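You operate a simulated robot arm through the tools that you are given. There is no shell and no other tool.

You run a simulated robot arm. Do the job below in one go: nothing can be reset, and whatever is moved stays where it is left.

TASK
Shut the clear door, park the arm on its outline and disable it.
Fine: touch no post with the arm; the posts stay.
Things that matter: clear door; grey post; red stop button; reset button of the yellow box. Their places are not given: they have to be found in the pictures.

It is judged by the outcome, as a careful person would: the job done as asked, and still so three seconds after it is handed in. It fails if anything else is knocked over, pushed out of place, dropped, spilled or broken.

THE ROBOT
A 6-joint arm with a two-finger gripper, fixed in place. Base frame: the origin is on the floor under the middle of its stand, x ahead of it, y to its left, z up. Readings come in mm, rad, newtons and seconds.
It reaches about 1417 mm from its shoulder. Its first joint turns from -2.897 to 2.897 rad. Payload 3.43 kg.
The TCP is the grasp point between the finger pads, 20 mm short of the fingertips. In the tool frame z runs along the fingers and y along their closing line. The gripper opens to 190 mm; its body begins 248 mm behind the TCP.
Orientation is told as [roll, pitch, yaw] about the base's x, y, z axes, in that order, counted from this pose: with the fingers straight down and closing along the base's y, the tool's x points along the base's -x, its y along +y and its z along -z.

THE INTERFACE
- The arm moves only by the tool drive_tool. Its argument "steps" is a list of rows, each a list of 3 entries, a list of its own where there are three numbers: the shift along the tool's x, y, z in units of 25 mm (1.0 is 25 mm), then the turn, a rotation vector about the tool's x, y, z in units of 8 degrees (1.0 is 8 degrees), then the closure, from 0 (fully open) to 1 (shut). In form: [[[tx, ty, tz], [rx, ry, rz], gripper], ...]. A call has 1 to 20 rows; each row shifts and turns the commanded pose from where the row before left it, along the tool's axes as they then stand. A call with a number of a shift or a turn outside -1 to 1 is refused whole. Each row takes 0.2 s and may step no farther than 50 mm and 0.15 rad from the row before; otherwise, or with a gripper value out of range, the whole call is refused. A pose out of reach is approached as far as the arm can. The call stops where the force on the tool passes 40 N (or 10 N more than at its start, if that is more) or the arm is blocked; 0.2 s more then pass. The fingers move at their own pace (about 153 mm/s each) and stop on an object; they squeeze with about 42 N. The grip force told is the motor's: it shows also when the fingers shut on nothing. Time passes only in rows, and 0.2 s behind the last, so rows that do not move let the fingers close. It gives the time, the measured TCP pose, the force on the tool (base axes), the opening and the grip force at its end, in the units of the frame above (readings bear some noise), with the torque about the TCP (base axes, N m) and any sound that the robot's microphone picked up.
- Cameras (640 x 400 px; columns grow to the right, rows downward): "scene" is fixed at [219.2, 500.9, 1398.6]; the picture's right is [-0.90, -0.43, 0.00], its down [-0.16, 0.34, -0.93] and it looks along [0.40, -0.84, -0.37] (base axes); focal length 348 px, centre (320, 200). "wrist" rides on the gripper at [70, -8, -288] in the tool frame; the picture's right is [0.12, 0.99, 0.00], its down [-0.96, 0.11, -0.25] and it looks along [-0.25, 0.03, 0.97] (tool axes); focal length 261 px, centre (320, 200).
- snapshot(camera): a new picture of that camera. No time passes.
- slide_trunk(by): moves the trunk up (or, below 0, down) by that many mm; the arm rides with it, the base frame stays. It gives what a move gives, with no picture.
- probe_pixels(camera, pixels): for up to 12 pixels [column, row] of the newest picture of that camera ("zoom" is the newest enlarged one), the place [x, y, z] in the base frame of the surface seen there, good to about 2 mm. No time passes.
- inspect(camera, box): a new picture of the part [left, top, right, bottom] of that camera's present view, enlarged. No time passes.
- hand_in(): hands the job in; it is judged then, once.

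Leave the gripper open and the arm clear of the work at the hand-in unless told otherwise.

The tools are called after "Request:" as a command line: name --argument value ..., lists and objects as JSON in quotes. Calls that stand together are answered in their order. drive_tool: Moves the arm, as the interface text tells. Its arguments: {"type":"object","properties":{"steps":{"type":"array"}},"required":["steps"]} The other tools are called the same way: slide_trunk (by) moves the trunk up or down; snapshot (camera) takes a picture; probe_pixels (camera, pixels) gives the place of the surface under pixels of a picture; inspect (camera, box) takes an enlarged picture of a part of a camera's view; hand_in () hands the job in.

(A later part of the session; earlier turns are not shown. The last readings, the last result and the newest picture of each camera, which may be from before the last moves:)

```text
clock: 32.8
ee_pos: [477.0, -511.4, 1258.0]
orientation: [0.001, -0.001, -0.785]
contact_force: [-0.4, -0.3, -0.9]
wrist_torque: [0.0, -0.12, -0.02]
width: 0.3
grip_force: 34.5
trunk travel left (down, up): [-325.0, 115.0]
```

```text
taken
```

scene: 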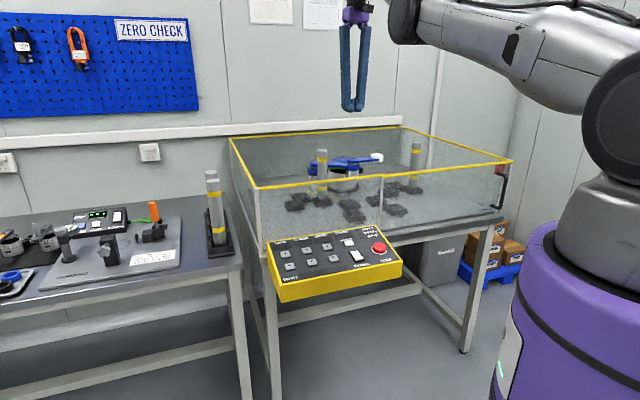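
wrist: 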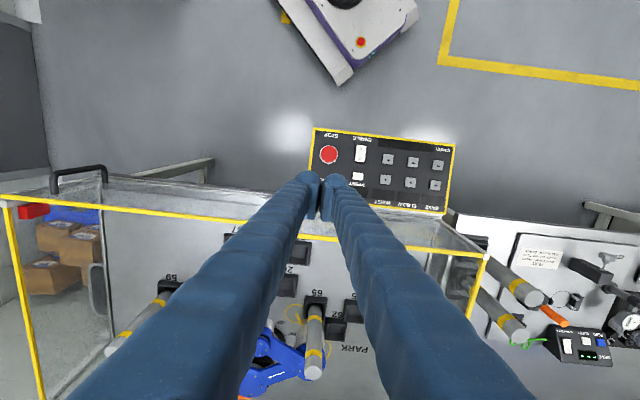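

Good – free and level. From here the outline circles by the post at (315,340) are partly visible; let me zoom.

Request:
inspect --camera "wrist" --box '[260, 280, 380, 380]'

Request:
inspect --camera "wrist" --box '[290, 115, 460, 220]'

```text
4.00 times, centred on (320, 330) of wrist
```

zoom: 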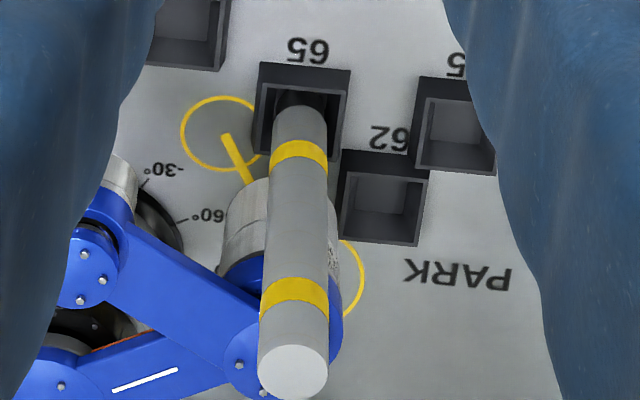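

```text
3.76 times, centred on (375, 168) of wrist
```

zoom: 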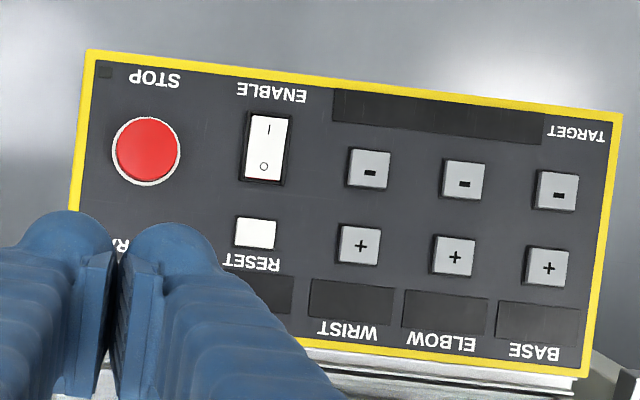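

I'll probe every control on the panel from this zoom.

Request:
probe_pixels --camera "zoom" --pixels '[[146, 150], [265, 131], [263, 166], [255, 233], [368, 170], [464, 181], [557, 191], [359, 245], [454, 257], [548, 268], [200, 200], [590, 340]]'

Request:
probe_pixels --camera "wrist" --pixels '[[360, 148], [360, 160], [448, 145], [313, 130], [312, 175], [440, 212]]'

```text
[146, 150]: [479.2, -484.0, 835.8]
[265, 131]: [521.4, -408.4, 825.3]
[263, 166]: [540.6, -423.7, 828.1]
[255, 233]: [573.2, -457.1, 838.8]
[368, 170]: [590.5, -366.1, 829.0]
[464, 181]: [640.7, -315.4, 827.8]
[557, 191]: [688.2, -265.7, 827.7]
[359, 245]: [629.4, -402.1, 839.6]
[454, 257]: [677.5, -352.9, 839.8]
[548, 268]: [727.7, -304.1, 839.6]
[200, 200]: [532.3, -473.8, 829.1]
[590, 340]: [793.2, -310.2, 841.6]
```

```text
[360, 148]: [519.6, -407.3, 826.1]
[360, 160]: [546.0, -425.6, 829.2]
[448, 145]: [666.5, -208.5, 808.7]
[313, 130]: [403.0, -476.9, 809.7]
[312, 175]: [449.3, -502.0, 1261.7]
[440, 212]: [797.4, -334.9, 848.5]
```

Panel plane is tilted about 10.3° towards the operator. Controls in (along-front a, n) terms: ENABLE-I a80 n-657, ENABLE-O a83 n-682, RESET a82 n-728.5, WRIST a160, ELBOW a230, BASE a299.5 (plus row n-729, minus row n-676). Displays are blank, and the rocker's O end seems lower (off). I'll tilt the tool square to the panel and descend to a hover above the ENABLE I end.

Request:
drive_tool --steps '[[[0, 0, 0], [0, -0.64, 0], 1], [[0, 0, 0], [0, -0.64, 0], 1], [[0.296, 0.261, 0.896], [0, 0, 0], 1], [[0.296, 0.261, 0.896], [0, 0, 0], 1], [[0.296, 0.261, 0.896], [0, 0, 0], 1], [[0.296, 0.261, 0.896], [0, 0, 0], 1], [[0.296, 0.261, 0.896], [0, 0, 0], 1], [[0.296, 0.261, 0.896], [0, 0, 0], 1], [[0.296, 0.261, 0.896], [0, 0, 0], 1], [[0.296, 0.261, 0.896], [0, 0, 0], 1], [[0.296, 0.261, 0.896], [0, 0, 0], 1], [[0.296, 0.261, 0.896], [0, 0, 0], 1], [[0.296, 0.261, 0.896], [0, 0, 0], 1], [[0.296, 0.261, 0.896], [0, 0, 0], 1], [[0.296, 0.261, 0.5], [0, 0, 0], 1], [[0.296, 0.261, 0.5], [0, 0, 0], 1], [[0.296, 0.261, 0.4], [0, 0, 0], 1], [[0.296, 0.261, 0.4], [0, 0, 0], 1]]'

Request:
snapshot --camera "wrist"

Request:
inspect --camera "scene" --box '[260, 180, 420, 300]'

```text
clock: 36.6
ee_pos: [510.3, -396.6, 928.1]
orientation: [0.0, -0.178, -0.786]
contact_force: [0.3, 0.2, -0.2]
wrist_torque: [0.01, 0.04, 0.01]
width: 0.0
grip_force: 34.1
trunk travel left (down, up): [-325.0, 115.0]
```

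```text
taken
```

wrist: 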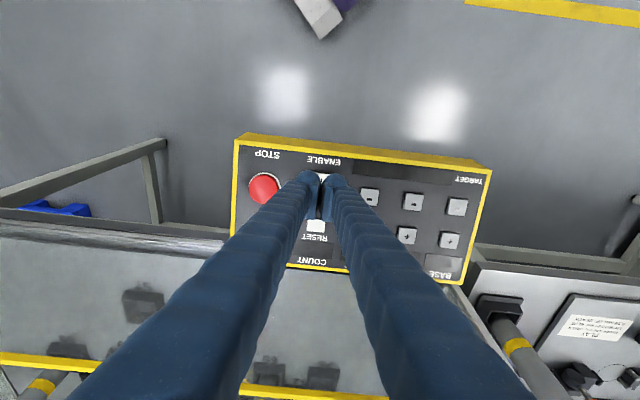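

```text
3.33 times, centred on (340, 240) of scene
```

zoom: 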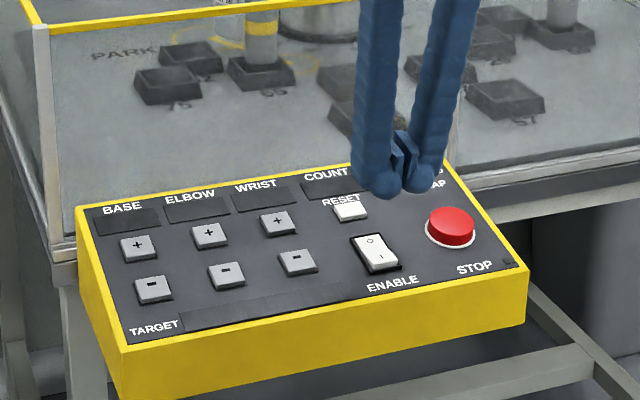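

I'm hovering about 85 mm above the rocker. The two rounded fingertips sit side by side; I'll measure where their lowest points are, so I press with a known spot.

Request:
probe_pixels --camera "zoom" --pixels '[[380, 192], [416, 190], [372, 185], [426, 182], [399, 160], [405, 172], [376, 265], [370, 241]]'

Request:
inspect --camera "wrist" --box '[270, 150, 380, 230]'

```text
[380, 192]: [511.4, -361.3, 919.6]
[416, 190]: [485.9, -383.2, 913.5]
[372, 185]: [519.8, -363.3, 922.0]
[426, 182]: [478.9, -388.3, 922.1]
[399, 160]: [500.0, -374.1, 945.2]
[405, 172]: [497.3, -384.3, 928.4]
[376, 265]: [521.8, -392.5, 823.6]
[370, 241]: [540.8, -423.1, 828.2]
```

```text
5.00 times, centred on (325, 190) of wrist
```

zoom: 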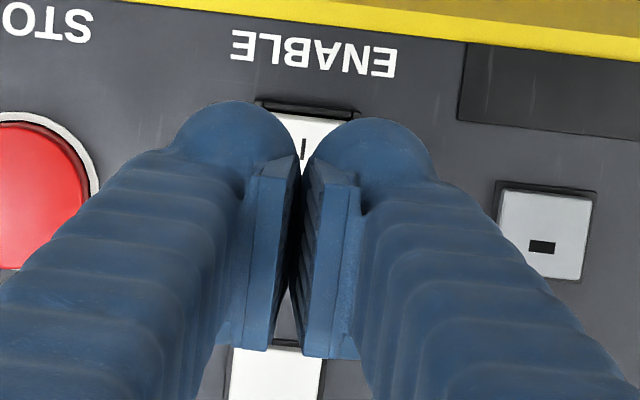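

Request:
probe_pixels --camera "zoom" --pixels '[[235, 107], [235, 140], [195, 150], [280, 150], [370, 125], [370, 160], [425, 165], [315, 160], [265, 180], [265, 340], [330, 190], [330, 345]]'

```text
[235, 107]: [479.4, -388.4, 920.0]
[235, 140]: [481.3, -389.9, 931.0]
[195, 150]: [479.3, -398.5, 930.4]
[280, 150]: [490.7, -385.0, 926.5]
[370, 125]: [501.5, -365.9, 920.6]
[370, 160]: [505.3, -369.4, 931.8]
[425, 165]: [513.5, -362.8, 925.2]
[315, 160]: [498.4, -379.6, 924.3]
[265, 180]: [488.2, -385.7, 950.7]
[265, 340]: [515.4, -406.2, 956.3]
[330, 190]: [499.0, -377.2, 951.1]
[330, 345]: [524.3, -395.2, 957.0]
```

Each fingertip is an ellipsoid with its lowest point 15.5 mm either side of the centre line. I'll use the left-hand (−y) fingertip alone as the presser: shift +16 mm in y, 8 mm in x, and come to about 12 mm above the rocker's I end.

Request:
drive_tool --steps '[[[0.16, 0.32, 0.5], [0, 0, 0], 1], [[0.16, 0.32, 0.8], [0, 0, 0], 1], [[0, 0, 0.8], [0, 0, 0], 1], [[0, 0, 0.5], [0, 0, 0], 1], [[0, 0, 0.3], [0, 0, 0], 1]]'

Request:
inspect --camera "scene" --box '[300, 200, 420, 290]'

Request:
inspect --camera "wrist" --box '[270, 140, 380, 220]'

```text
clock: 37.8
ee_pos: [517.4, -393.3, 873.4]
orientation: [0.027, -0.172, -0.992]
contact_force: [0.1, -0.4, -0.4]
wrist_torque: [0.01, 0.08, 0.03]
width: 0.0
grip_force: 34.6
out of reach, approached as far as the arm can: row 2, 3
trunk travel left (down, up): [-325.0, 115.0]
```

```text
4.44 times, centred on (360, 245) of scene
```

zoom: 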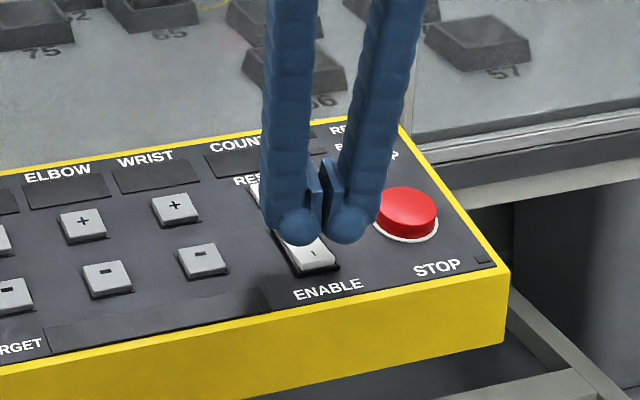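

```text
5.00 times, centred on (325, 180) of wrist
```

zoom: 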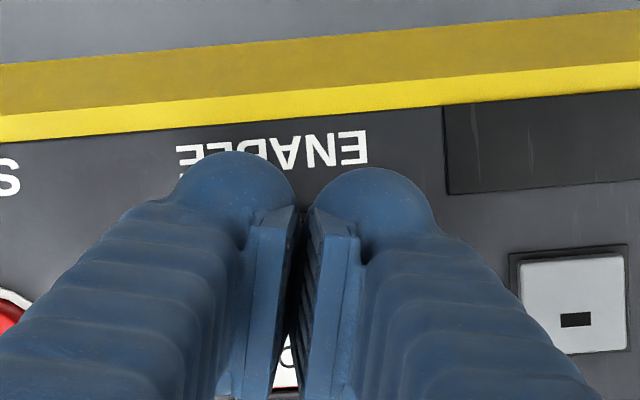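

The arm flagged "out of reach" there and the tool yaw slipped to −0.99: this close-in, folded posture is awkward. I haven't touched the panel. I'll rise 200 mm, then lower the trunk by 200 mm so the arm works from a better posture.

Request:
drive_tool --steps '[[[0, 0, -1], [0, 0, 0], 1], [[0, 0, -1], [0, 0, 0], 1], [[0, 0, -1], [0, 0, 0], 1], [[0, 0, -1], [0, 0, 0], 1], [[0, 0, -1], [0, 0, 0], 1], [[0, 0, -1], [0, 0, 0], 1], [[0, 0, -1], [0, 0, 0], 1], [[0, 0, -1], [0, 0, 0], 1], [[0, 0, -1], [0, 0, 0], 1]]'

Request:
snapshot --camera "scene"

```text
clock: 39.8
ee_pos: [493.9, -367.0, 1087.7]
orientation: [-0.001, -0.178, -0.789]
contact_force: [0.0, 0.3, 0.5]
wrist_torque: [0.0, -0.06, 0.01]
width: 0.2
grip_force: 34.2
out of reach, approached as far as the arm can: row 2
trunk travel left (down, up): [-325.0, 115.0]
```

```text
taken
```

scene: 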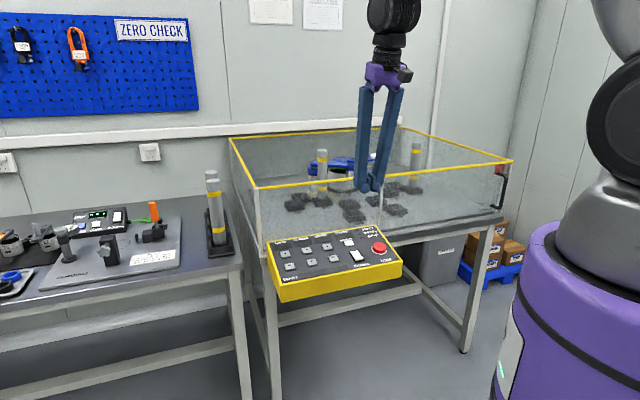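

Yaw recovered by itself at height. Now lower the trunk by 170 mm (tool would end at z≈918, tips well above the panel).

Request:
slide_trunk --by -170

Request:
snapshot --camera "scene"

```text
clock: 41.7
ee_pos: [492.7, -366.6, 916.1]
orientation: [0.0, -0.178, -0.787]
contact_force: [-0.1, -0.8, 0.2]
wrist_torque: [0.01, -0.01, -0.01]
width: 0.0
grip_force: 34.5
trunk travel left (down, up): [-155.0, 285.0]
```

```text
taken
```

scene: 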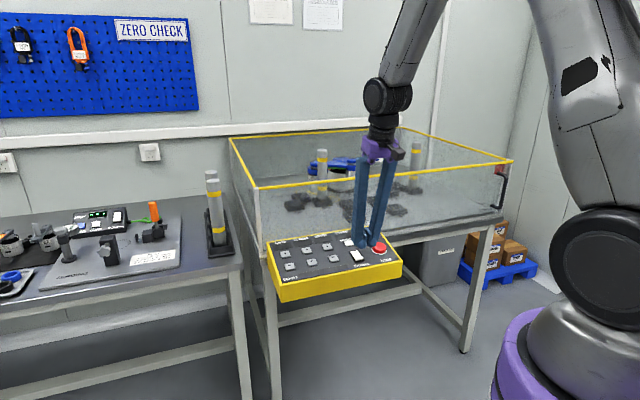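

Now align over the rocker's I end: 27 mm back in tool x, 7 mm in y, then 66 mm down, leaving about 12 mm gap.

Request:
drive_tool --steps '[[[-0.55, 0.14, 0], [0, 0, 0], 1], [[-0.55, 0.14, 0], [0, 0, 0], 1], [[0, 0, 0.7], [0, 0, 0], 1], [[0, 0, 0.7], [0, 0, 0], 1], [[0, 0, 0.7], [0, 0, 0], 1], [[0, 0, 0.56], [0, 0, 0], 1]]'

Request:
inspect --camera "scene" --box '[300, 200, 420, 290]'

Request:
inspect --camera "wrist" --box '[270, 140, 380, 220]'

```text
clock: 43.1
ee_pos: [525.6, -389.7, 856.3]
orientation: [0.0, -0.178, -0.787]
contact_force: [-0.4, -0.3, 0.0]
wrist_torque: [0.0, 0.01, 0.0]
width: 0.2
grip_force: 34.2
trunk travel left (down, up): [-155.0, 285.0]
```

```text
4.44 times, centred on (360, 245) of scene
```

zoom: 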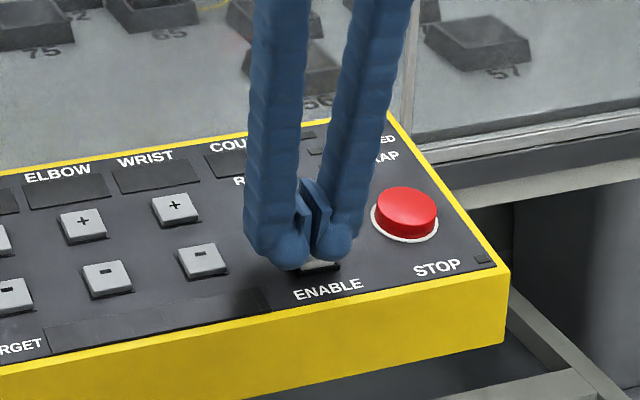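

```text
5.00 times, centred on (325, 180) of wrist
```

zoom: 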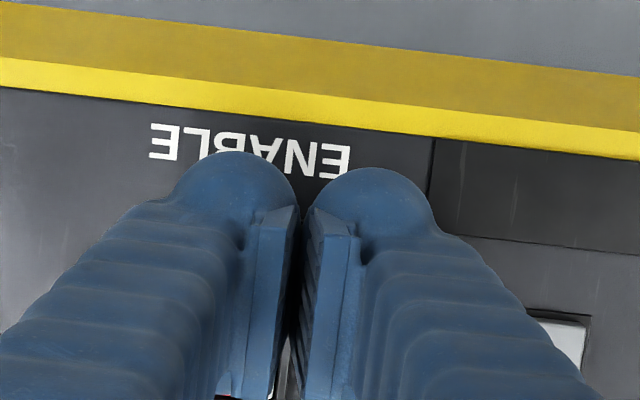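

Right fingertip is over the rocker's I end, and reach is fine now. Pressing down gently in 2.5 mm steps.

Request:
drive_tool --steps '[[[0, 0, 0.1], [0, 0, 0], 1], [[0, 0, 0.1], [0, 0, 0], 1], [[0, 0, 0.1], [0, 0, 0], 1], [[0, 0, 0.1], [0, 0, 0], 1], [[0, 0, 0.1], [0, 0, 0], 1], [[0, 0, 0.1], [0, 0, 0], 1], [[0, 0, 0.08], [0, 0, 0], 1]]'

Request:
inspect --camera "scene" --box '[260, 200, 420, 300]'

```text
clock: 44.7
ee_pos: [527.4, -390.4, 843.2]
orientation: [-0.001, -0.182, -0.788]
contact_force: [-7.9, 7.9, 21.6]
wrist_torque: [-0.31, 0.03, -0.1]
width: 0.1
grip_force: 34.2
trunk travel left (down, up): [-155.0, 285.0]
stopped in row 7: the force on the tool passed its limit at 46 N (the readings are from after the stop); the commanded pose is now the measured one
```

```text
4.00 times, centred on (340, 250) of scene
```

zoom: 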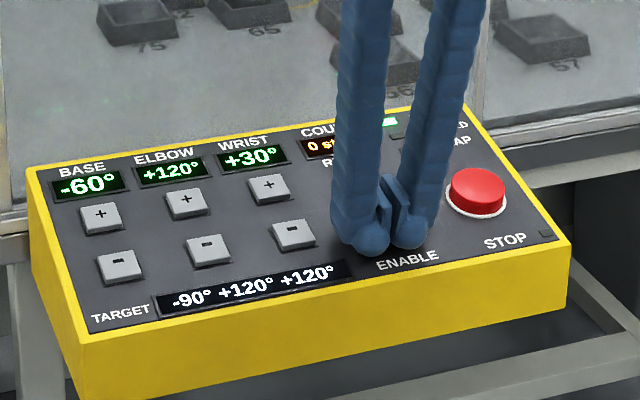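

The panel is live: BASE −60°, ELBOW +120°, WRIST +30°, COUNT "0 st…", green READY lamp, and TARGET −90° +120° +120°. So BASE needs −30° and WRIST +90°. I'll lift off the rocker and read all the lamps.

Request:
drive_tool --steps '[[[0, 0, -0.5], [0, 0, 0], 1], [[0, 0, -1], [0, 0, 0], 1], [[0, 0, -0.5], [0, 0, 0], 1]]'

Request:
inspect --camera "scene" --box '[260, 215, 410, 305]'

Request:
inspect --camera "scene" --box '[230, 120, 510, 260]'

```text
clock: 45.5
ee_pos: [523.3, -385.0, 890.1]
orientation: [-0.001, -0.181, -0.788]
contact_force: [0.0, -0.1, 0.0]
wrist_torque: [-0.03, -0.01, 0.01]
width: 0.0
grip_force: 33.8
trunk travel left (down, up): [-155.0, 285.0]
```

```text
4.27 times, centred on (335, 260) of scene
```

zoom: 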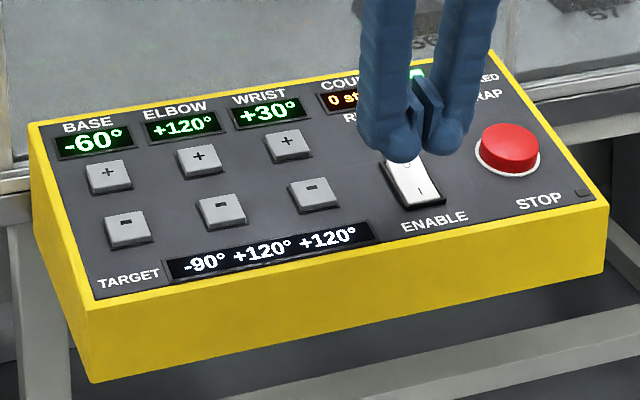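

```text
2.29 times, centred on (370, 190) of scene
```

zoom: 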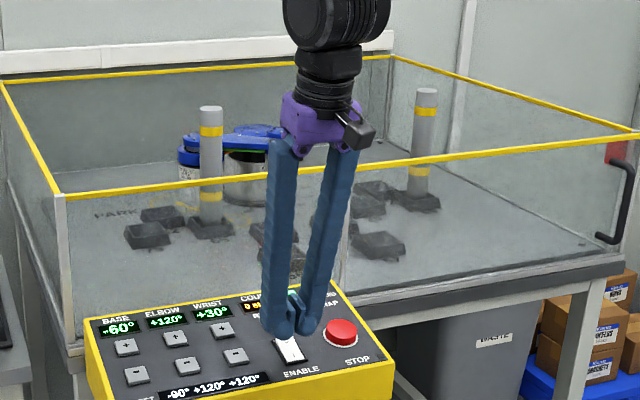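

Displays confirmed. Geometry check with the measured link lengths (190/160/120 mm): base −60→−90 and wrist +30→+120 both sweep away from the posts at sockets 65 and 59. I'll start with WRIST +, moving over it using the +y fingertip.

Request:
drive_tool --steps '[[[-0.77, 0.47, 0], [0, 0, 0], 1], [[-0.77, 0.47, 0], [0, 0, 0], 1], [[-0.77, 0.47, 0], [0, 0, 0], 1], [[-0.77, 0.47, 0], [0, 0, 0], 1], [[0, 0, 0.66], [0, 0, 0], 1], [[0, 0, 0.66], [0, 0, 0], 1]]'

Request:
inspect --camera "scene" --box '[260, 205, 410, 305]'

Request:
inspect --camera "wrist" --box '[240, 130, 400, 230]'

```text
clock: 46.9
ee_pos: [612.9, -411.4, 869.8]
orientation: [-0.003, -0.181, -0.788]
contact_force: [0.1, -0.7, -0.4]
wrist_torque: [0.0, -0.01, -0.01]
width: 0.3
grip_force: 34.1
trunk travel left (down, up): [-155.0, 285.0]
```

```text
4.00 times, centred on (335, 255) of scene
```

zoom: 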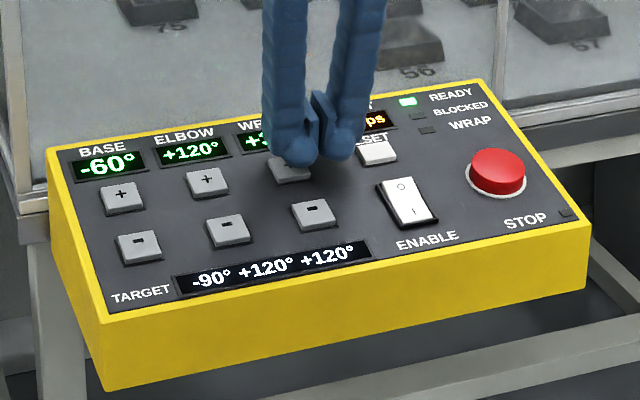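

```text
4.00 times, centred on (320, 180) of wrist
```

zoom: 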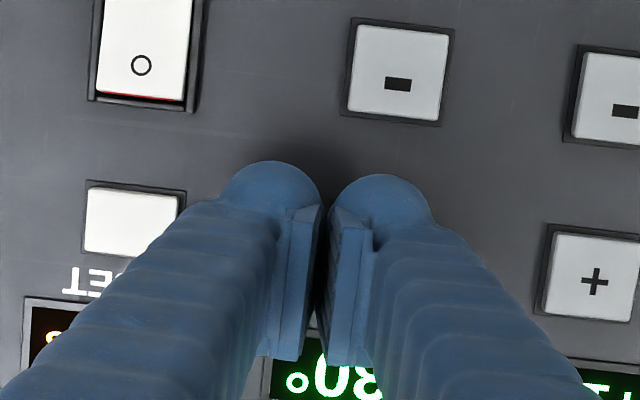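

READY is lit, BLOCKED and WRAP are off, count 0 steps. The +y fingertip is over WRIST +. I'll press about 14.5 mm down and lift right away, then read the display.

Request:
drive_tool --steps '[[[0, 0, 0.16], [0, 0, 0], 1], [[0, 0, 0.16], [0, 0, 0], 1], [[0, 0, 0.1], [0, 0, 0], 1], [[0, 0, 0.08], [0, 0, 0], 1], [[0, 0, 0.08], [0, 0, 0], 1], [[0, 0, -0.58], [0, 0, 0], 1]]'

Request:
inspect --camera "scene" --box '[260, 205, 410, 305]'

Request:
inspect --camera "wrist" --box '[240, 180, 400, 280]'

```text
clock: 48.3
ee_pos: [613.1, -411.1, 871.9]
orientation: [0.0, -0.181, -0.788]
contact_force: [-1.1, -0.9, 0.3]
wrist_torque: [0.0, -0.04, -0.01]
width: 0.3
grip_force: 34.2
trunk travel left (down, up): [-155.0, 285.0]
```

```text
4.00 times, centred on (335, 255) of scene
```

zoom: 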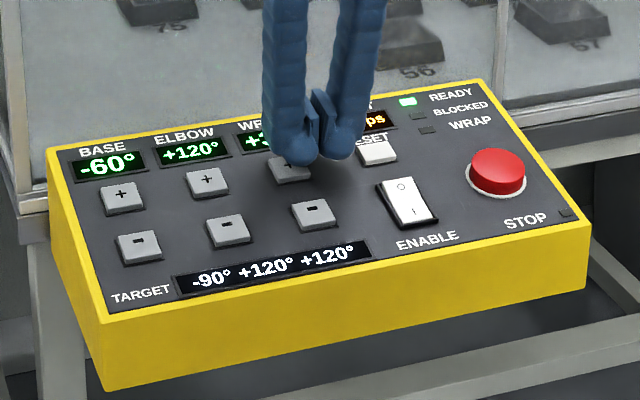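

```text
4.00 times, centred on (320, 230) of wrist
```

zoom: 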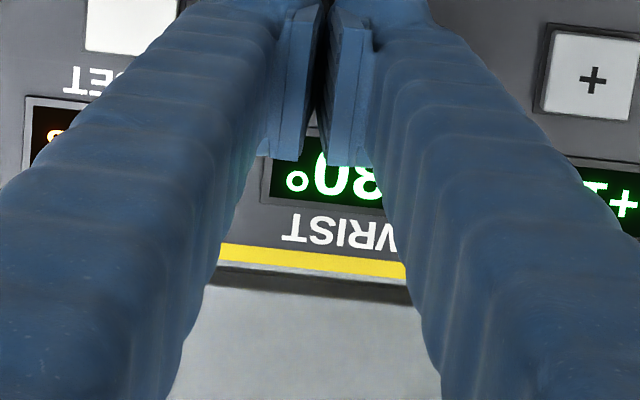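

Not registered (still 30°). I'll press deeper: step down 17 mm and read the force there.

Request:
drive_tool --steps '[[[0, 0, 0.2], [0, 0, 0], 1], [[0, 0, 0.2], [0, 0, 0], 1], [[0, 0, 0.1], [0, 0, 0], 1], [[0, 0, 0.1], [0, 0, 0], 1], [[0, 0, 0.08], [0, 0, 0], 1]]'

Request:
inspect --camera "scene" --box '[260, 205, 410, 305]'

```text
clock: 49.5
ee_pos: [616.2, -412.4, 855.9]
orientation: [0.0, -0.181, -0.788]
contact_force: [-1.6, -0.4, 3.3]
wrist_torque: [-0.02, -0.05, -0.02]
width: 0.3
grip_force: 34.1
trunk travel left (down, up): [-155.0, 285.0]
heard: click
```

```text
4.00 times, centred on (335, 255) of scene
```

zoom: 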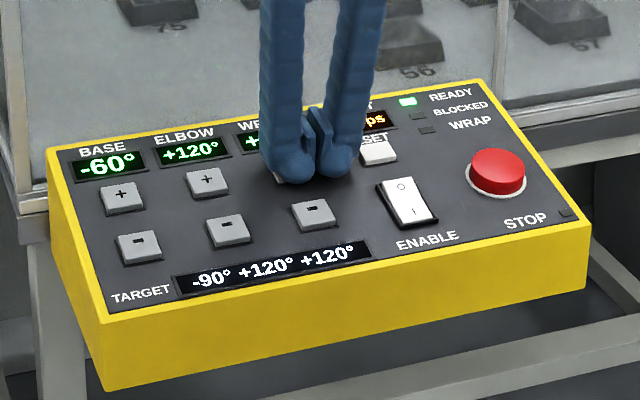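

Heard a click at about 16 mm down with only ~3 N. I'll lift off and read the displays.

Request:
drive_tool --steps '[[[0, 0, -0.68], [0, 0, 0], 1]]'

Request:
inspect --camera "wrist" --box '[240, 180, 400, 280]'

Request:
inspect --camera "scene" --box '[240, 120, 500, 300]'

```text
clock: 49.9
ee_pos: [613.0, -410.0, 871.7]
orientation: [0.0, -0.181, -0.787]
contact_force: [-0.2, -0.9, 0.5]
wrist_torque: [0.05, -0.02, -0.01]
width: 0.2
grip_force: 34.1
trunk travel left (down, up): [-155.0, 285.0]
```

```text
4.00 times, centred on (320, 230) of wrist
```

zoom: 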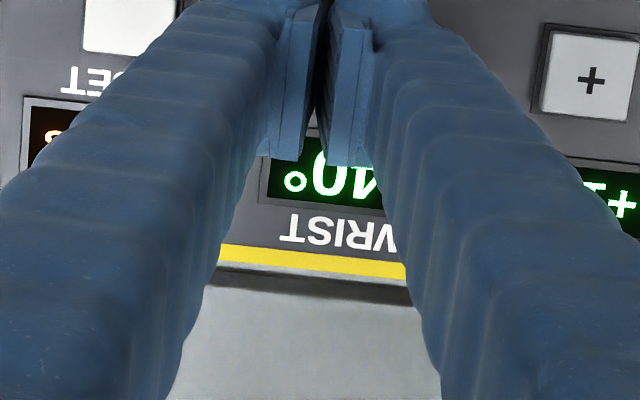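

```text
2.22 times, centred on (370, 210) of scene
```

zoom: 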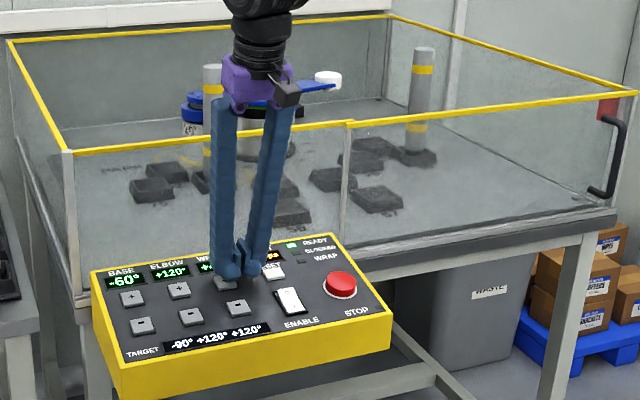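

WRIST reads +40°: 10° per press. Eight more presses to +120°. I'll do two presses next, checking lamps and the blue arm.

Request:
drive_tool --steps '[[[0, 0, 0.2], [0, 0, 0], 1], [[0, 0, 0.2], [0, 0, 0], 1], [[0, 0, 0.1], [0, 0, 0], 1], [[0, 0, 0.1], [0, 0, 0], 1], [[0, 0, 0.08], [0, 0, 0], 1], [[0, 0, -0.68], [0, 0, 0], 1], [[0, 0, 0], [0, 0, 0], 1], [[0, 0, 0.2], [0, 0, 0], 1], [[0, 0, 0.2], [0, 0, 0], 1], [[0, 0, 0.1], [0, 0, 0], 1], [[0, 0, 0.1], [0, 0, 0], 1], [[0, 0, 0.08], [0, 0, 0], 1], [[0, 0, -0.68], [0, 0, 0], 1]]'

Request:
inspect --camera "wrist" --box '[240, 180, 400, 280]'

Request:
inspect --camera "scene" --box '[240, 120, 500, 300]'

```text
clock: 52.7
ee_pos: [614.0, -409.9, 871.7]
orientation: [0.001, -0.182, -0.787]
contact_force: [-0.1, 0.4, 0.1]
wrist_torque: [0.04, 0.0, 0.01]
width: 0.0
grip_force: 34.4
trunk travel left (down, up): [-155.0, 285.0]
heard: click, click
```

```text
4.00 times, centred on (320, 230) of wrist
```

zoom: 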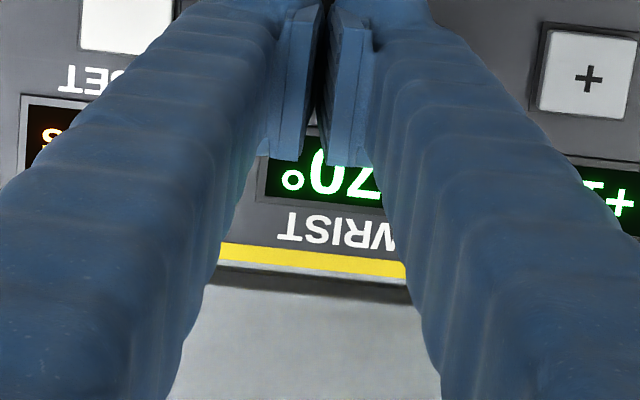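

```text
2.22 times, centred on (370, 210) of scene
```

zoom: 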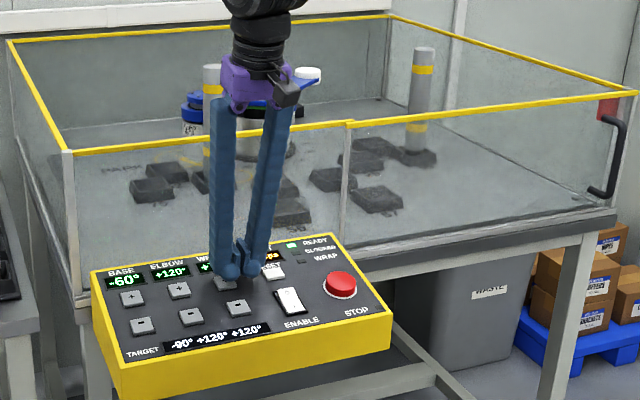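

I need to read the display more exactly: is it 60 or 70?

Request:
inspect --camera "wrist" --box '[295, 210, 345, 240]'

Request:
inspect --camera "scene" --box '[310, 215, 370, 255]'

```text
12.80 times, centred on (320, 225) of wrist
```

zoom: 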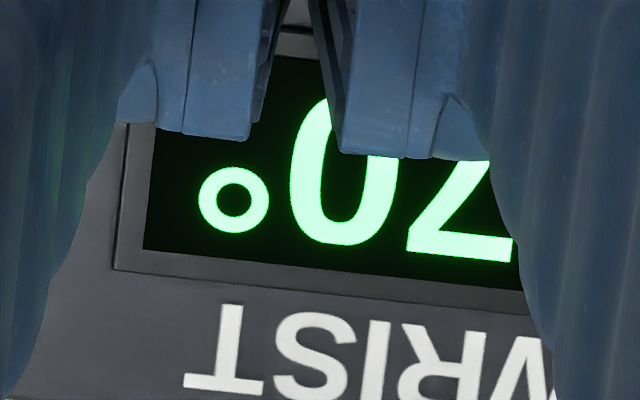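

```text
10.00 times, centred on (340, 235) of scene
```

zoom: 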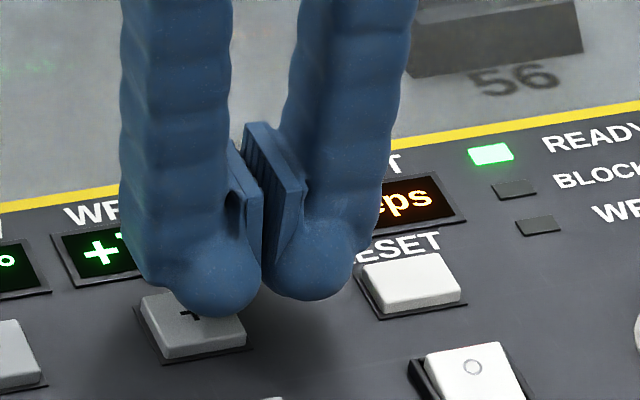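

It reads +70° though I counted three clicks from +30°, so the arm may still be moving toward its step. I'll let time pass without touching anything and read again.

Request:
drive_tool --steps '[[[0, 0, -0.8], [0, 0, 0], 1], [[0, 0, -0.8], [0, 0, 0], 1], [[0, 0, 0], [0, 0, 0], 1], [[0, 0, 0], [0, 0, 0], 1]]'

Request:
inspect --camera "scene" --box '[265, 205, 385, 285]'

Request:
inspect --camera "wrist" --box '[240, 150, 400, 250]'

```text
clock: 53.7
ee_pos: [608.5, -406.0, 911.4]
orientation: [0.0, -0.179, -0.788]
contact_force: [-0.6, 0.2, 0.2]
wrist_torque: [-0.01, 0.02, 0.02]
width: 0.2
grip_force: 34.6
trunk travel left (down, up): [-155.0, 285.0]
```

```text
5.00 times, centred on (325, 245) of scene
```

zoom: 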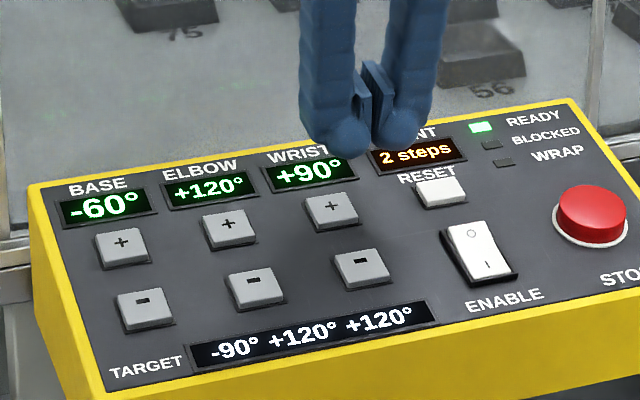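

```text
4.00 times, centred on (320, 200) of wrist
```

zoom: 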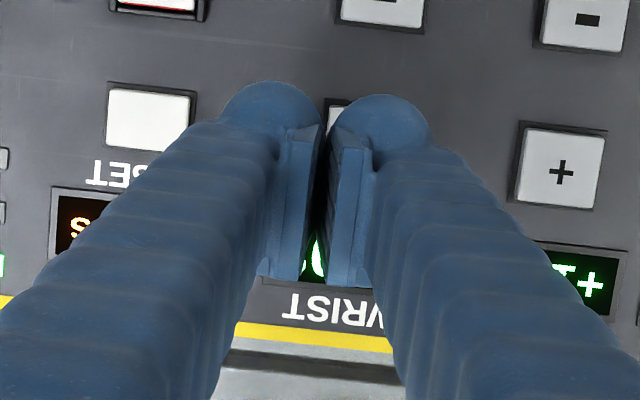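

Now WRIST +90°, count "2 steps": each step is 30°. It may still be moving on the third click; wait another second.

Request:
drive_tool --steps '[[[0, 0, 0], [0, 0, 0], 1], [[0, 0, 0], [0, 0, 0], 1], [[0, 0, 0], [0, 0, 0], 1], [[0, 0, 0], [0, 0, 0], 1], [[0, 0, 0], [0, 0, 0], 1], [[0, 0, 0], [0, 0, 0], 1]]'

Request:
inspect --camera "scene" --box '[265, 205, 385, 285]'

Request:
inspect --camera "scene" --box '[290, 120, 450, 220]'

```text
clock: 55.1
ee_pos: [610.0, -404.5, 910.4]
orientation: [0.001, -0.18, -0.788]
contact_force: [-0.5, 0.1, 0.2]
wrist_torque: [0.02, 0.0, -0.02]
width: 0.0
grip_force: 34.2
trunk travel left (down, up): [-155.0, 285.0]
```

```text
5.00 times, centred on (325, 245) of scene
```

zoom: 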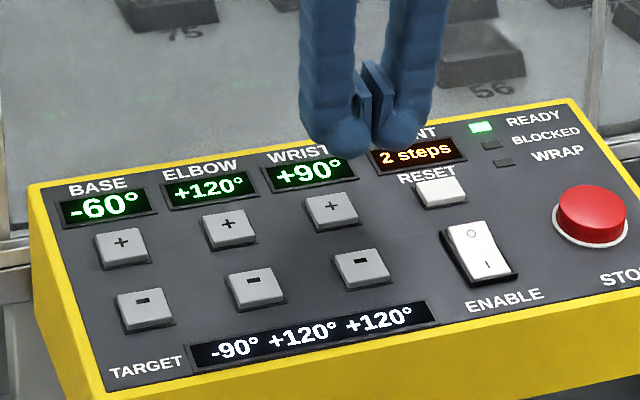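

```text
4.00 times, centred on (370, 170) of scene
```

zoom: 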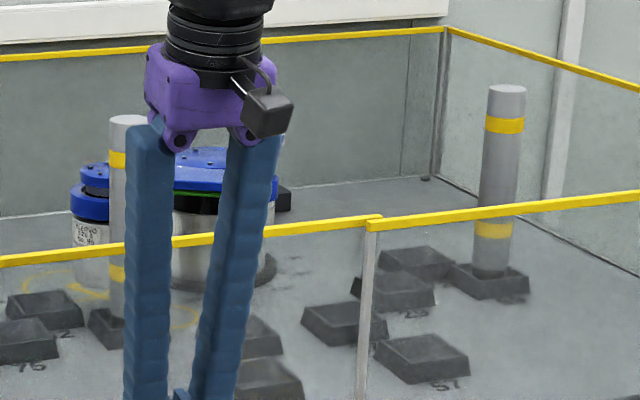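

Stable at +90° with 2 steps – steps are 30°, and presses during motion are ignored. One more WRIST + press is needed, then one BASE −. Pressing WRIST + once and lifting clear.

Request:
drive_tool --steps '[[[0, 0, 0.8], [0, 0, 0], 1], [[0, 0, 0.8], [0, 0, 0], 1], [[0, 0, 0.2], [0, 0, 0], 1], [[0, 0, 0.2], [0, 0, 0], 1], [[0, 0, 0.1], [0, 0, 0], 1], [[0, 0, 0.1], [0, 0, 0], 1], [[0, 0, 0.08], [0, 0, 0], 1], [[0, 0, -0.68], [0, 0, 0], 1], [[0, 0, -0.8], [0, 0, 0], 1], [[0, 0, -0.8], [0, 0, 0], 1], [[0, 0, 0], [0, 0, 0], 1], [[0, 0, 0], [0, 0, 0], 1], [[0, 0, 0], [0, 0, 0], 1], [[0, 0, 0], [0, 0, 0], 1], [[0, 0, 0], [0, 0, 0], 1], [[0, 0, 0], [0, 0, 0], 1], [[0, 0, 0], [0, 0, 0], 1], [[0, 0, 0], [0, 0, 0], 1]]'

Request:
inspect --camera "scene" --box '[265, 205, 385, 285]'

Request:
inspect --camera "scene" --box '[290, 120, 450, 220]'

```text
clock: 58.9
ee_pos: [607.6, -405.5, 911.8]
orientation: [-0.001, -0.18, -0.786]
contact_force: [-0.1, -0.3, 0.6]
wrist_torque: [-0.02, -0.03, -0.02]
width: 0.0
grip_force: 34.6
trunk travel left (down, up): [-155.0, 285.0]
heard: click
```

```text
5.00 times, centred on (325, 245) of scene
```

zoom: 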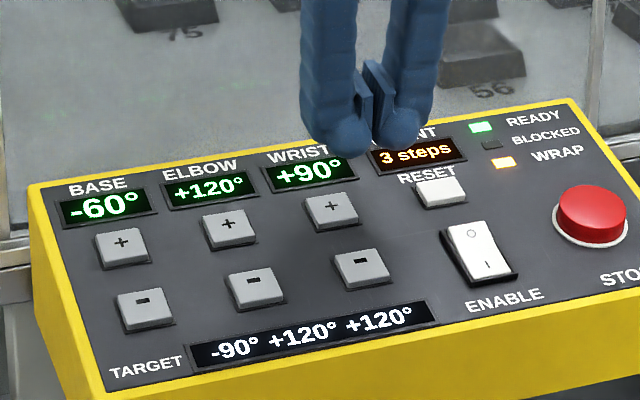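

```text
4.00 times, centred on (370, 170) of scene
```

zoom: 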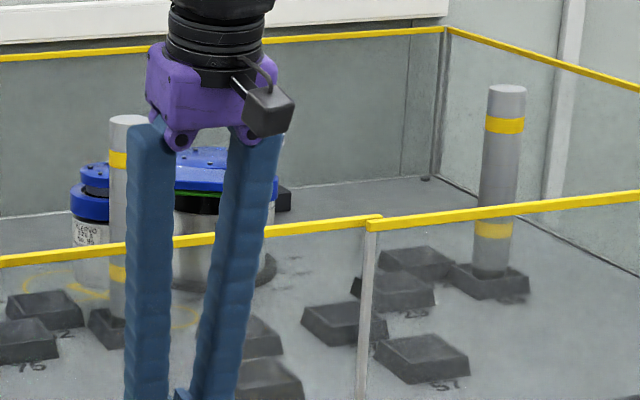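

Informative: the WRAP lamp lit and the wrist stayed at +90° (count 3). The summed angle would have become 180°, so the cable limit refused it. With BASE at −90° first, the sum stays at 150°. So next is BASE −; I move over it (−y fingertip), hovering about 12 mm above.

Request:
drive_tool --steps '[[[0.318, 0.98, 0], [0, 0, 0], 1], [[0.318, 0.98, 0], [0, 0, 0], 1], [[0.318, 0.98, 0], [0, 0, 0], 1], [[0.318, 0.98, 0], [0, 0, 0], 1], [[0.318, 0.98, 0], [0, 0, 0], 1], [[0.318, 0.98, 0], [0, 0, 0], 1], [[0.318, 0.98, 0], [0, 0, 0], 1], [[0, 0, 0.86], [0, 0, 0], 1], [[0, 0, 0.86], [0, 0, 0], 1]]'

Request:
inspect --camera "scene" --box '[245, 205, 395, 305]'

Request:
inspect --camera "scene" --box '[280, 120, 440, 220]'

Request:
inspect --camera "wrist" --box '[220, 120, 400, 230]'

```text
clock: 60.9
ee_pos: [697.2, -249.9, 857.6]
orientation: [-0.002, -0.179, -0.788]
contact_force: [-1.2, 0.2, 0.4]
wrist_torque: [0.0, -0.01, 0.01]
width: 0.2
grip_force: 33.9
trunk travel left (down, up): [-155.0, 285.0]
```

```text
4.00 times, centred on (320, 255) of scene
```

zoom: 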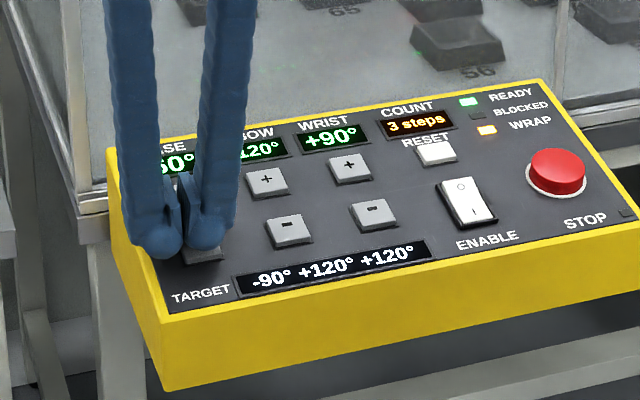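

```text
4.00 times, centred on (360, 170) of scene
```

zoom: 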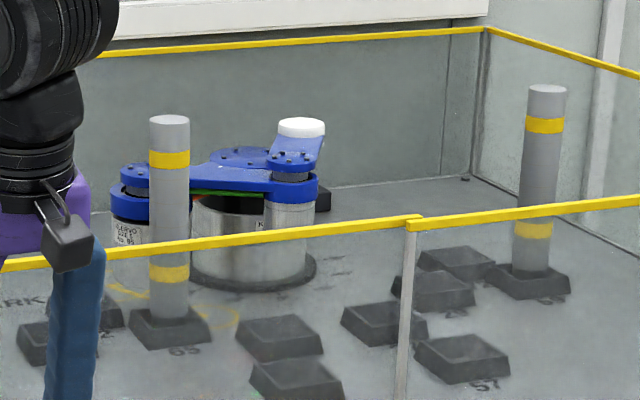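

```text
3.56 times, centred on (310, 175) of wrist
```

zoom: 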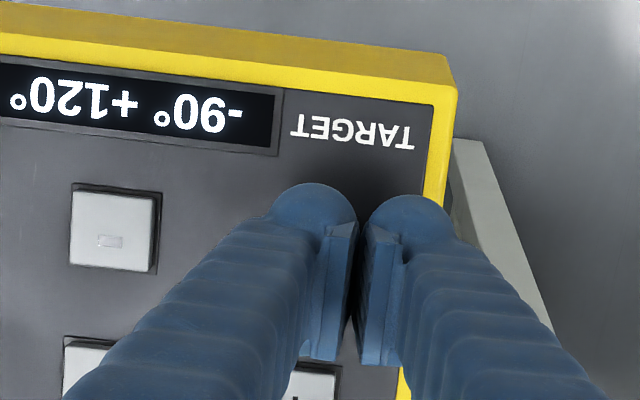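

The fingertip over the rim side sits close to the box's yellow edge. I'll use the other fingertip instead: shift 30 mm in −y, staying about 10 mm above the panel controls.

Request:
drive_tool --steps '[[[0, -0.4, 0], [0, 0, 0], 1], [[0, -0.4, 0], [0, 0, 0], 1], [[0, -0.39, 0], [0, 0, 0], 1]]'

Request:
inspect --camera "scene" --box '[250, 215, 350, 295]'

Request:
inspect --camera "wrist" --box '[220, 120, 400, 230]'

```text
clock: 61.7
ee_pos: [676.6, -272.3, 858.4]
orientation: [0.001, -0.179, -0.786]
contact_force: [0.0, -0.7, -0.3]
wrist_torque: [-0.01, 0.01, -0.01]
width: 0.0
grip_force: 34.5
trunk travel left (down, up): [-155.0, 285.0]
```

```text
5.00 times, centred on (300, 255) of scene
```

zoom: 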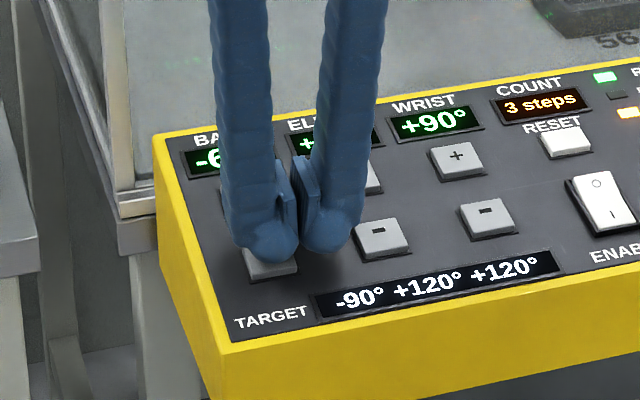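

```text
3.56 times, centred on (310, 175) of wrist
```

zoom: 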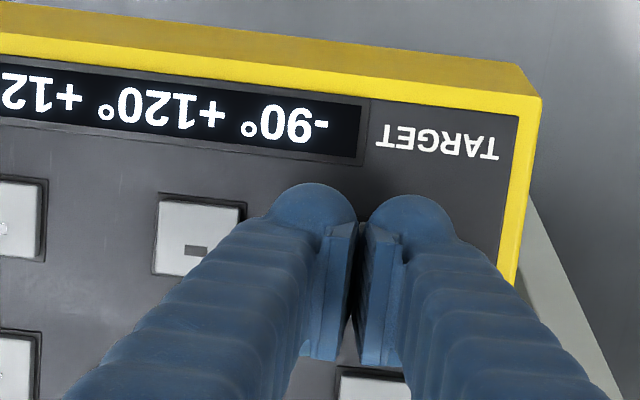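

The +y fingertip is over BASE − (button visible under it in the scene view), the other is clear of ELBOW −. Press about 16 mm, lift, then wait for the base to finish turning.

Request:
drive_tool --steps '[[[0, 0, 0.2], [0, 0, 0], 1], [[0, 0, 0.2], [0, 0, 0], 1], [[0, 0, 0.1], [0, 0, 0], 1], [[0, 0, 0.08], [0, 0, 0], 1], [[0, 0, 0.06], [0, 0, 0], 1], [[0, 0, -0.64], [0, 0, 0], 1], [[0, 0, -0.8], [0, 0, 0], 1], [[0, 0, -0.8], [0, 0, 0], 1], [[0, 0, 0], [0, 0, 0], 1], [[0, 0, 0], [0, 0, 0], 1], [[0, 0, 0], [0, 0, 0], 1], [[0, 0, 0], [0, 0, 0], 1], [[0, 0, 0], [0, 0, 0], 1], [[0, 0, 0], [0, 0, 0], 1]]'

Request:
inspect --camera "scene" --box '[245, 205, 395, 305]'

Request:
inspect --camera "scene" --box '[280, 120, 440, 220]'

```text
clock: 64.7
ee_pos: [669.9, -264.4, 898.8]
orientation: [0.001, -0.18, -0.787]
contact_force: [0.1, 0.7, -0.2]
wrist_torque: [0.01, -0.01, 0.0]
width: 0.2
grip_force: 34.0
trunk travel left (down, up): [-155.0, 285.0]
heard: click
```

```text
4.00 times, centred on (320, 255) of scene
```

zoom: 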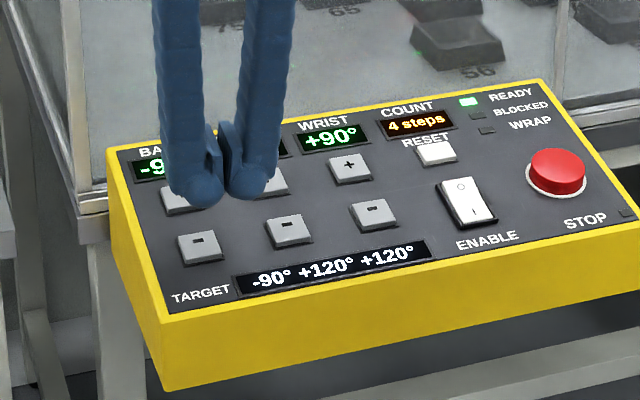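

```text
4.00 times, centred on (360, 170) of scene
```

zoom: 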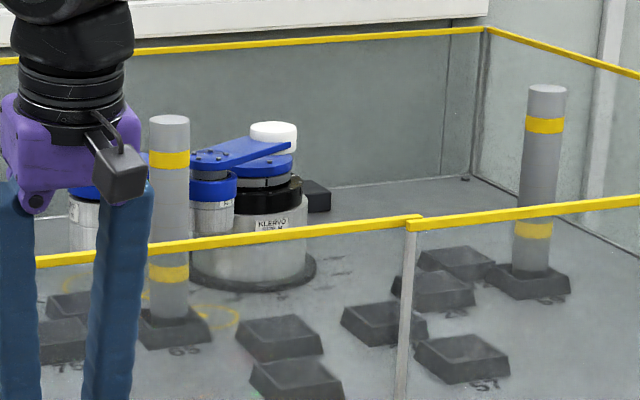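

BASE reads −90 (the "-9" is visible), WRAP is off, count 4, post still standing. Now back over WRIST +.

Request:
drive_tool --steps '[[[-0.383, -0.962, 0], [0, 0, 0], 1], [[-0.383, -0.962, 0], [0, 0, 0], 1], [[-0.383, -0.962, 0], [0, 0, 0], 1], [[-0.383, -0.962, 0], [0, 0, 0], 1], [[-0.383, -0.962, 0], [0, 0, 0], 1], [[-0.383, -0.962, 0], [0, 0, 0], 1], [[0, 0, 0.76], [0, 0, 0], 1], [[0, 0, 0.76], [0, 0, 0], 1]]'

Request:
inspect --camera "scene" --box '[255, 205, 405, 305]'

```text
clock: 66.5
ee_pos: [613.2, -412.4, 871.6]
orientation: [-0.001, -0.18, -0.787]
contact_force: [0.2, -0.3, -0.2]
wrist_torque: [-0.04, -0.01, 0.01]
width: 0.2
grip_force: 34.2
trunk travel left (down, up): [-155.0, 285.0]
```

```text
4.00 times, centred on (330, 255) of scene
```

zoom: 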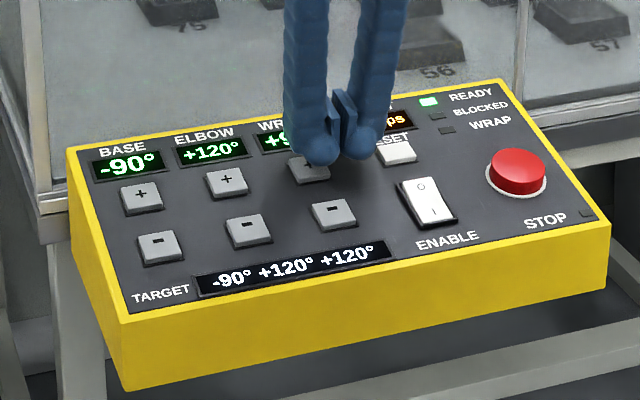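

BASE −90°, ELBOW +120°. Fingertip is over WRIST +; pressing once, lifting, and waiting for the step to finish.

Request:
drive_tool --steps '[[[0, 0, 0.2], [0, 0, 0], 1], [[0, 0, 0.2], [0, 0, 0], 1], [[0, 0, 0.1], [0, 0, 0], 1], [[0, 0, 0.1], [0, 0, 0], 1], [[0, 0, 0.08], [0, 0, 0], 1], [[0, 0, -0.68], [0, 0, 0], 1], [[0, 0, -0.8], [0, 0, 0], 1], [[0, 0, -0.8], [0, 0, 0], 1], [[0, 0, 0], [0, 0, 0], 1], [[0, 0, 0], [0, 0, 0], 1], [[0, 0, 0], [0, 0, 0], 1], [[0, 0, 0], [0, 0, 0], 1], [[0, 0, 0], [0, 0, 0], 1], [[0, 0, 0], [0, 0, 0], 1], [[0, 0, 0], [0, 0, 0], 1]]'

Request:
inspect --camera "scene" --box '[265, 205, 385, 285]'

Request:
inspect --camera "scene" --box '[280, 120, 440, 220]'

```text
clock: 69.7
ee_pos: [606.9, -408.5, 910.2]
orientation: [0.0, -0.179, -0.787]
contact_force: [-0.3, -0.6, -0.3]
wrist_torque: [-0.04, -0.02, -0.02]
width: 0.0
grip_force: 33.9
trunk travel left (down, up): [-155.0, 285.0]
heard: click
```

```text
5.00 times, centred on (325, 245) of scene
```

zoom: 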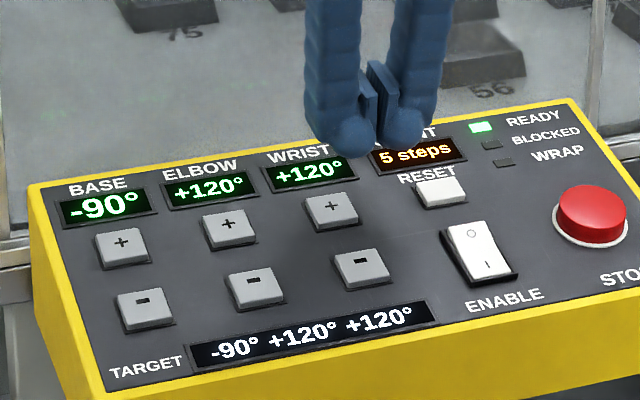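

```text
4.00 times, centred on (360, 170) of scene
```

zoom: 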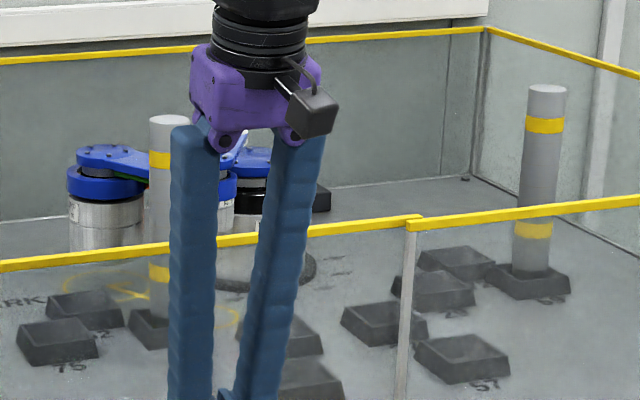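

All three displays match TARGET (−90/+120/+120), READY on, BLOCKED and WRAP off. Before disabling, I'll rise and check from above that the blue arm truly lies on its outline.

Request:
drive_tool --steps '[[[0, 0, -1], [0, 0, 0], 1], [[0, 0, -1], [0, 0, 0], 1], [[0, 0, -1], [0, 0, 0], 1], [[0, 0, -1], [0, 0, 0], 1], [[0, 0, -1], [0, 0, 0], 1], [[0, 0, -1], [0, 0, 0], 1], [[0, 0, -1], [0, 0, 0], 1], [[0, 0, -1], [0, 0, 0], 1], [[0, 0, -1], [0, 0, 0], 1]]'

Request:
snapshot --camera "wrist"

Request:
snapshot --camera "scene"

```text
clock: 71.7
ee_pos: [580.0, -379.1, 1133.3]
orientation: [0.001, -0.179, -0.788]
contact_force: [-1.0, -0.1, 0.9]
wrist_torque: [0.02, 0.03, -0.02]
width: 0.0
grip_force: 34.2
trunk travel left (down, up): [-155.0, 285.0]
```

```text
taken
```

wrist: 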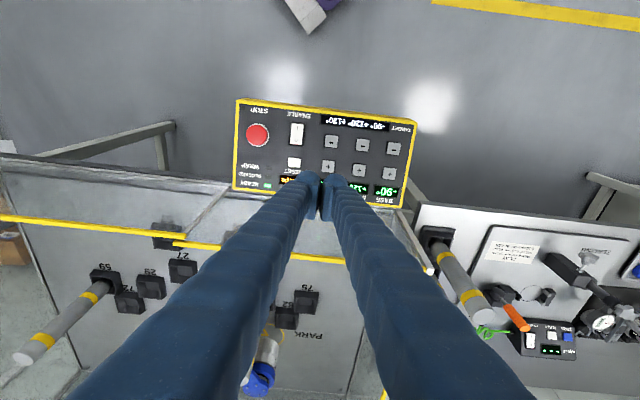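

```text
taken
```

scene: 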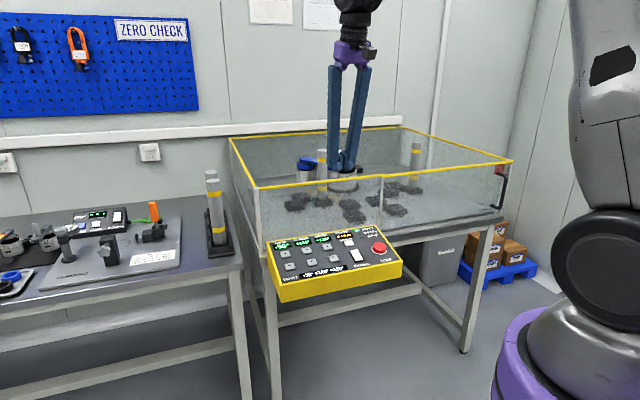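

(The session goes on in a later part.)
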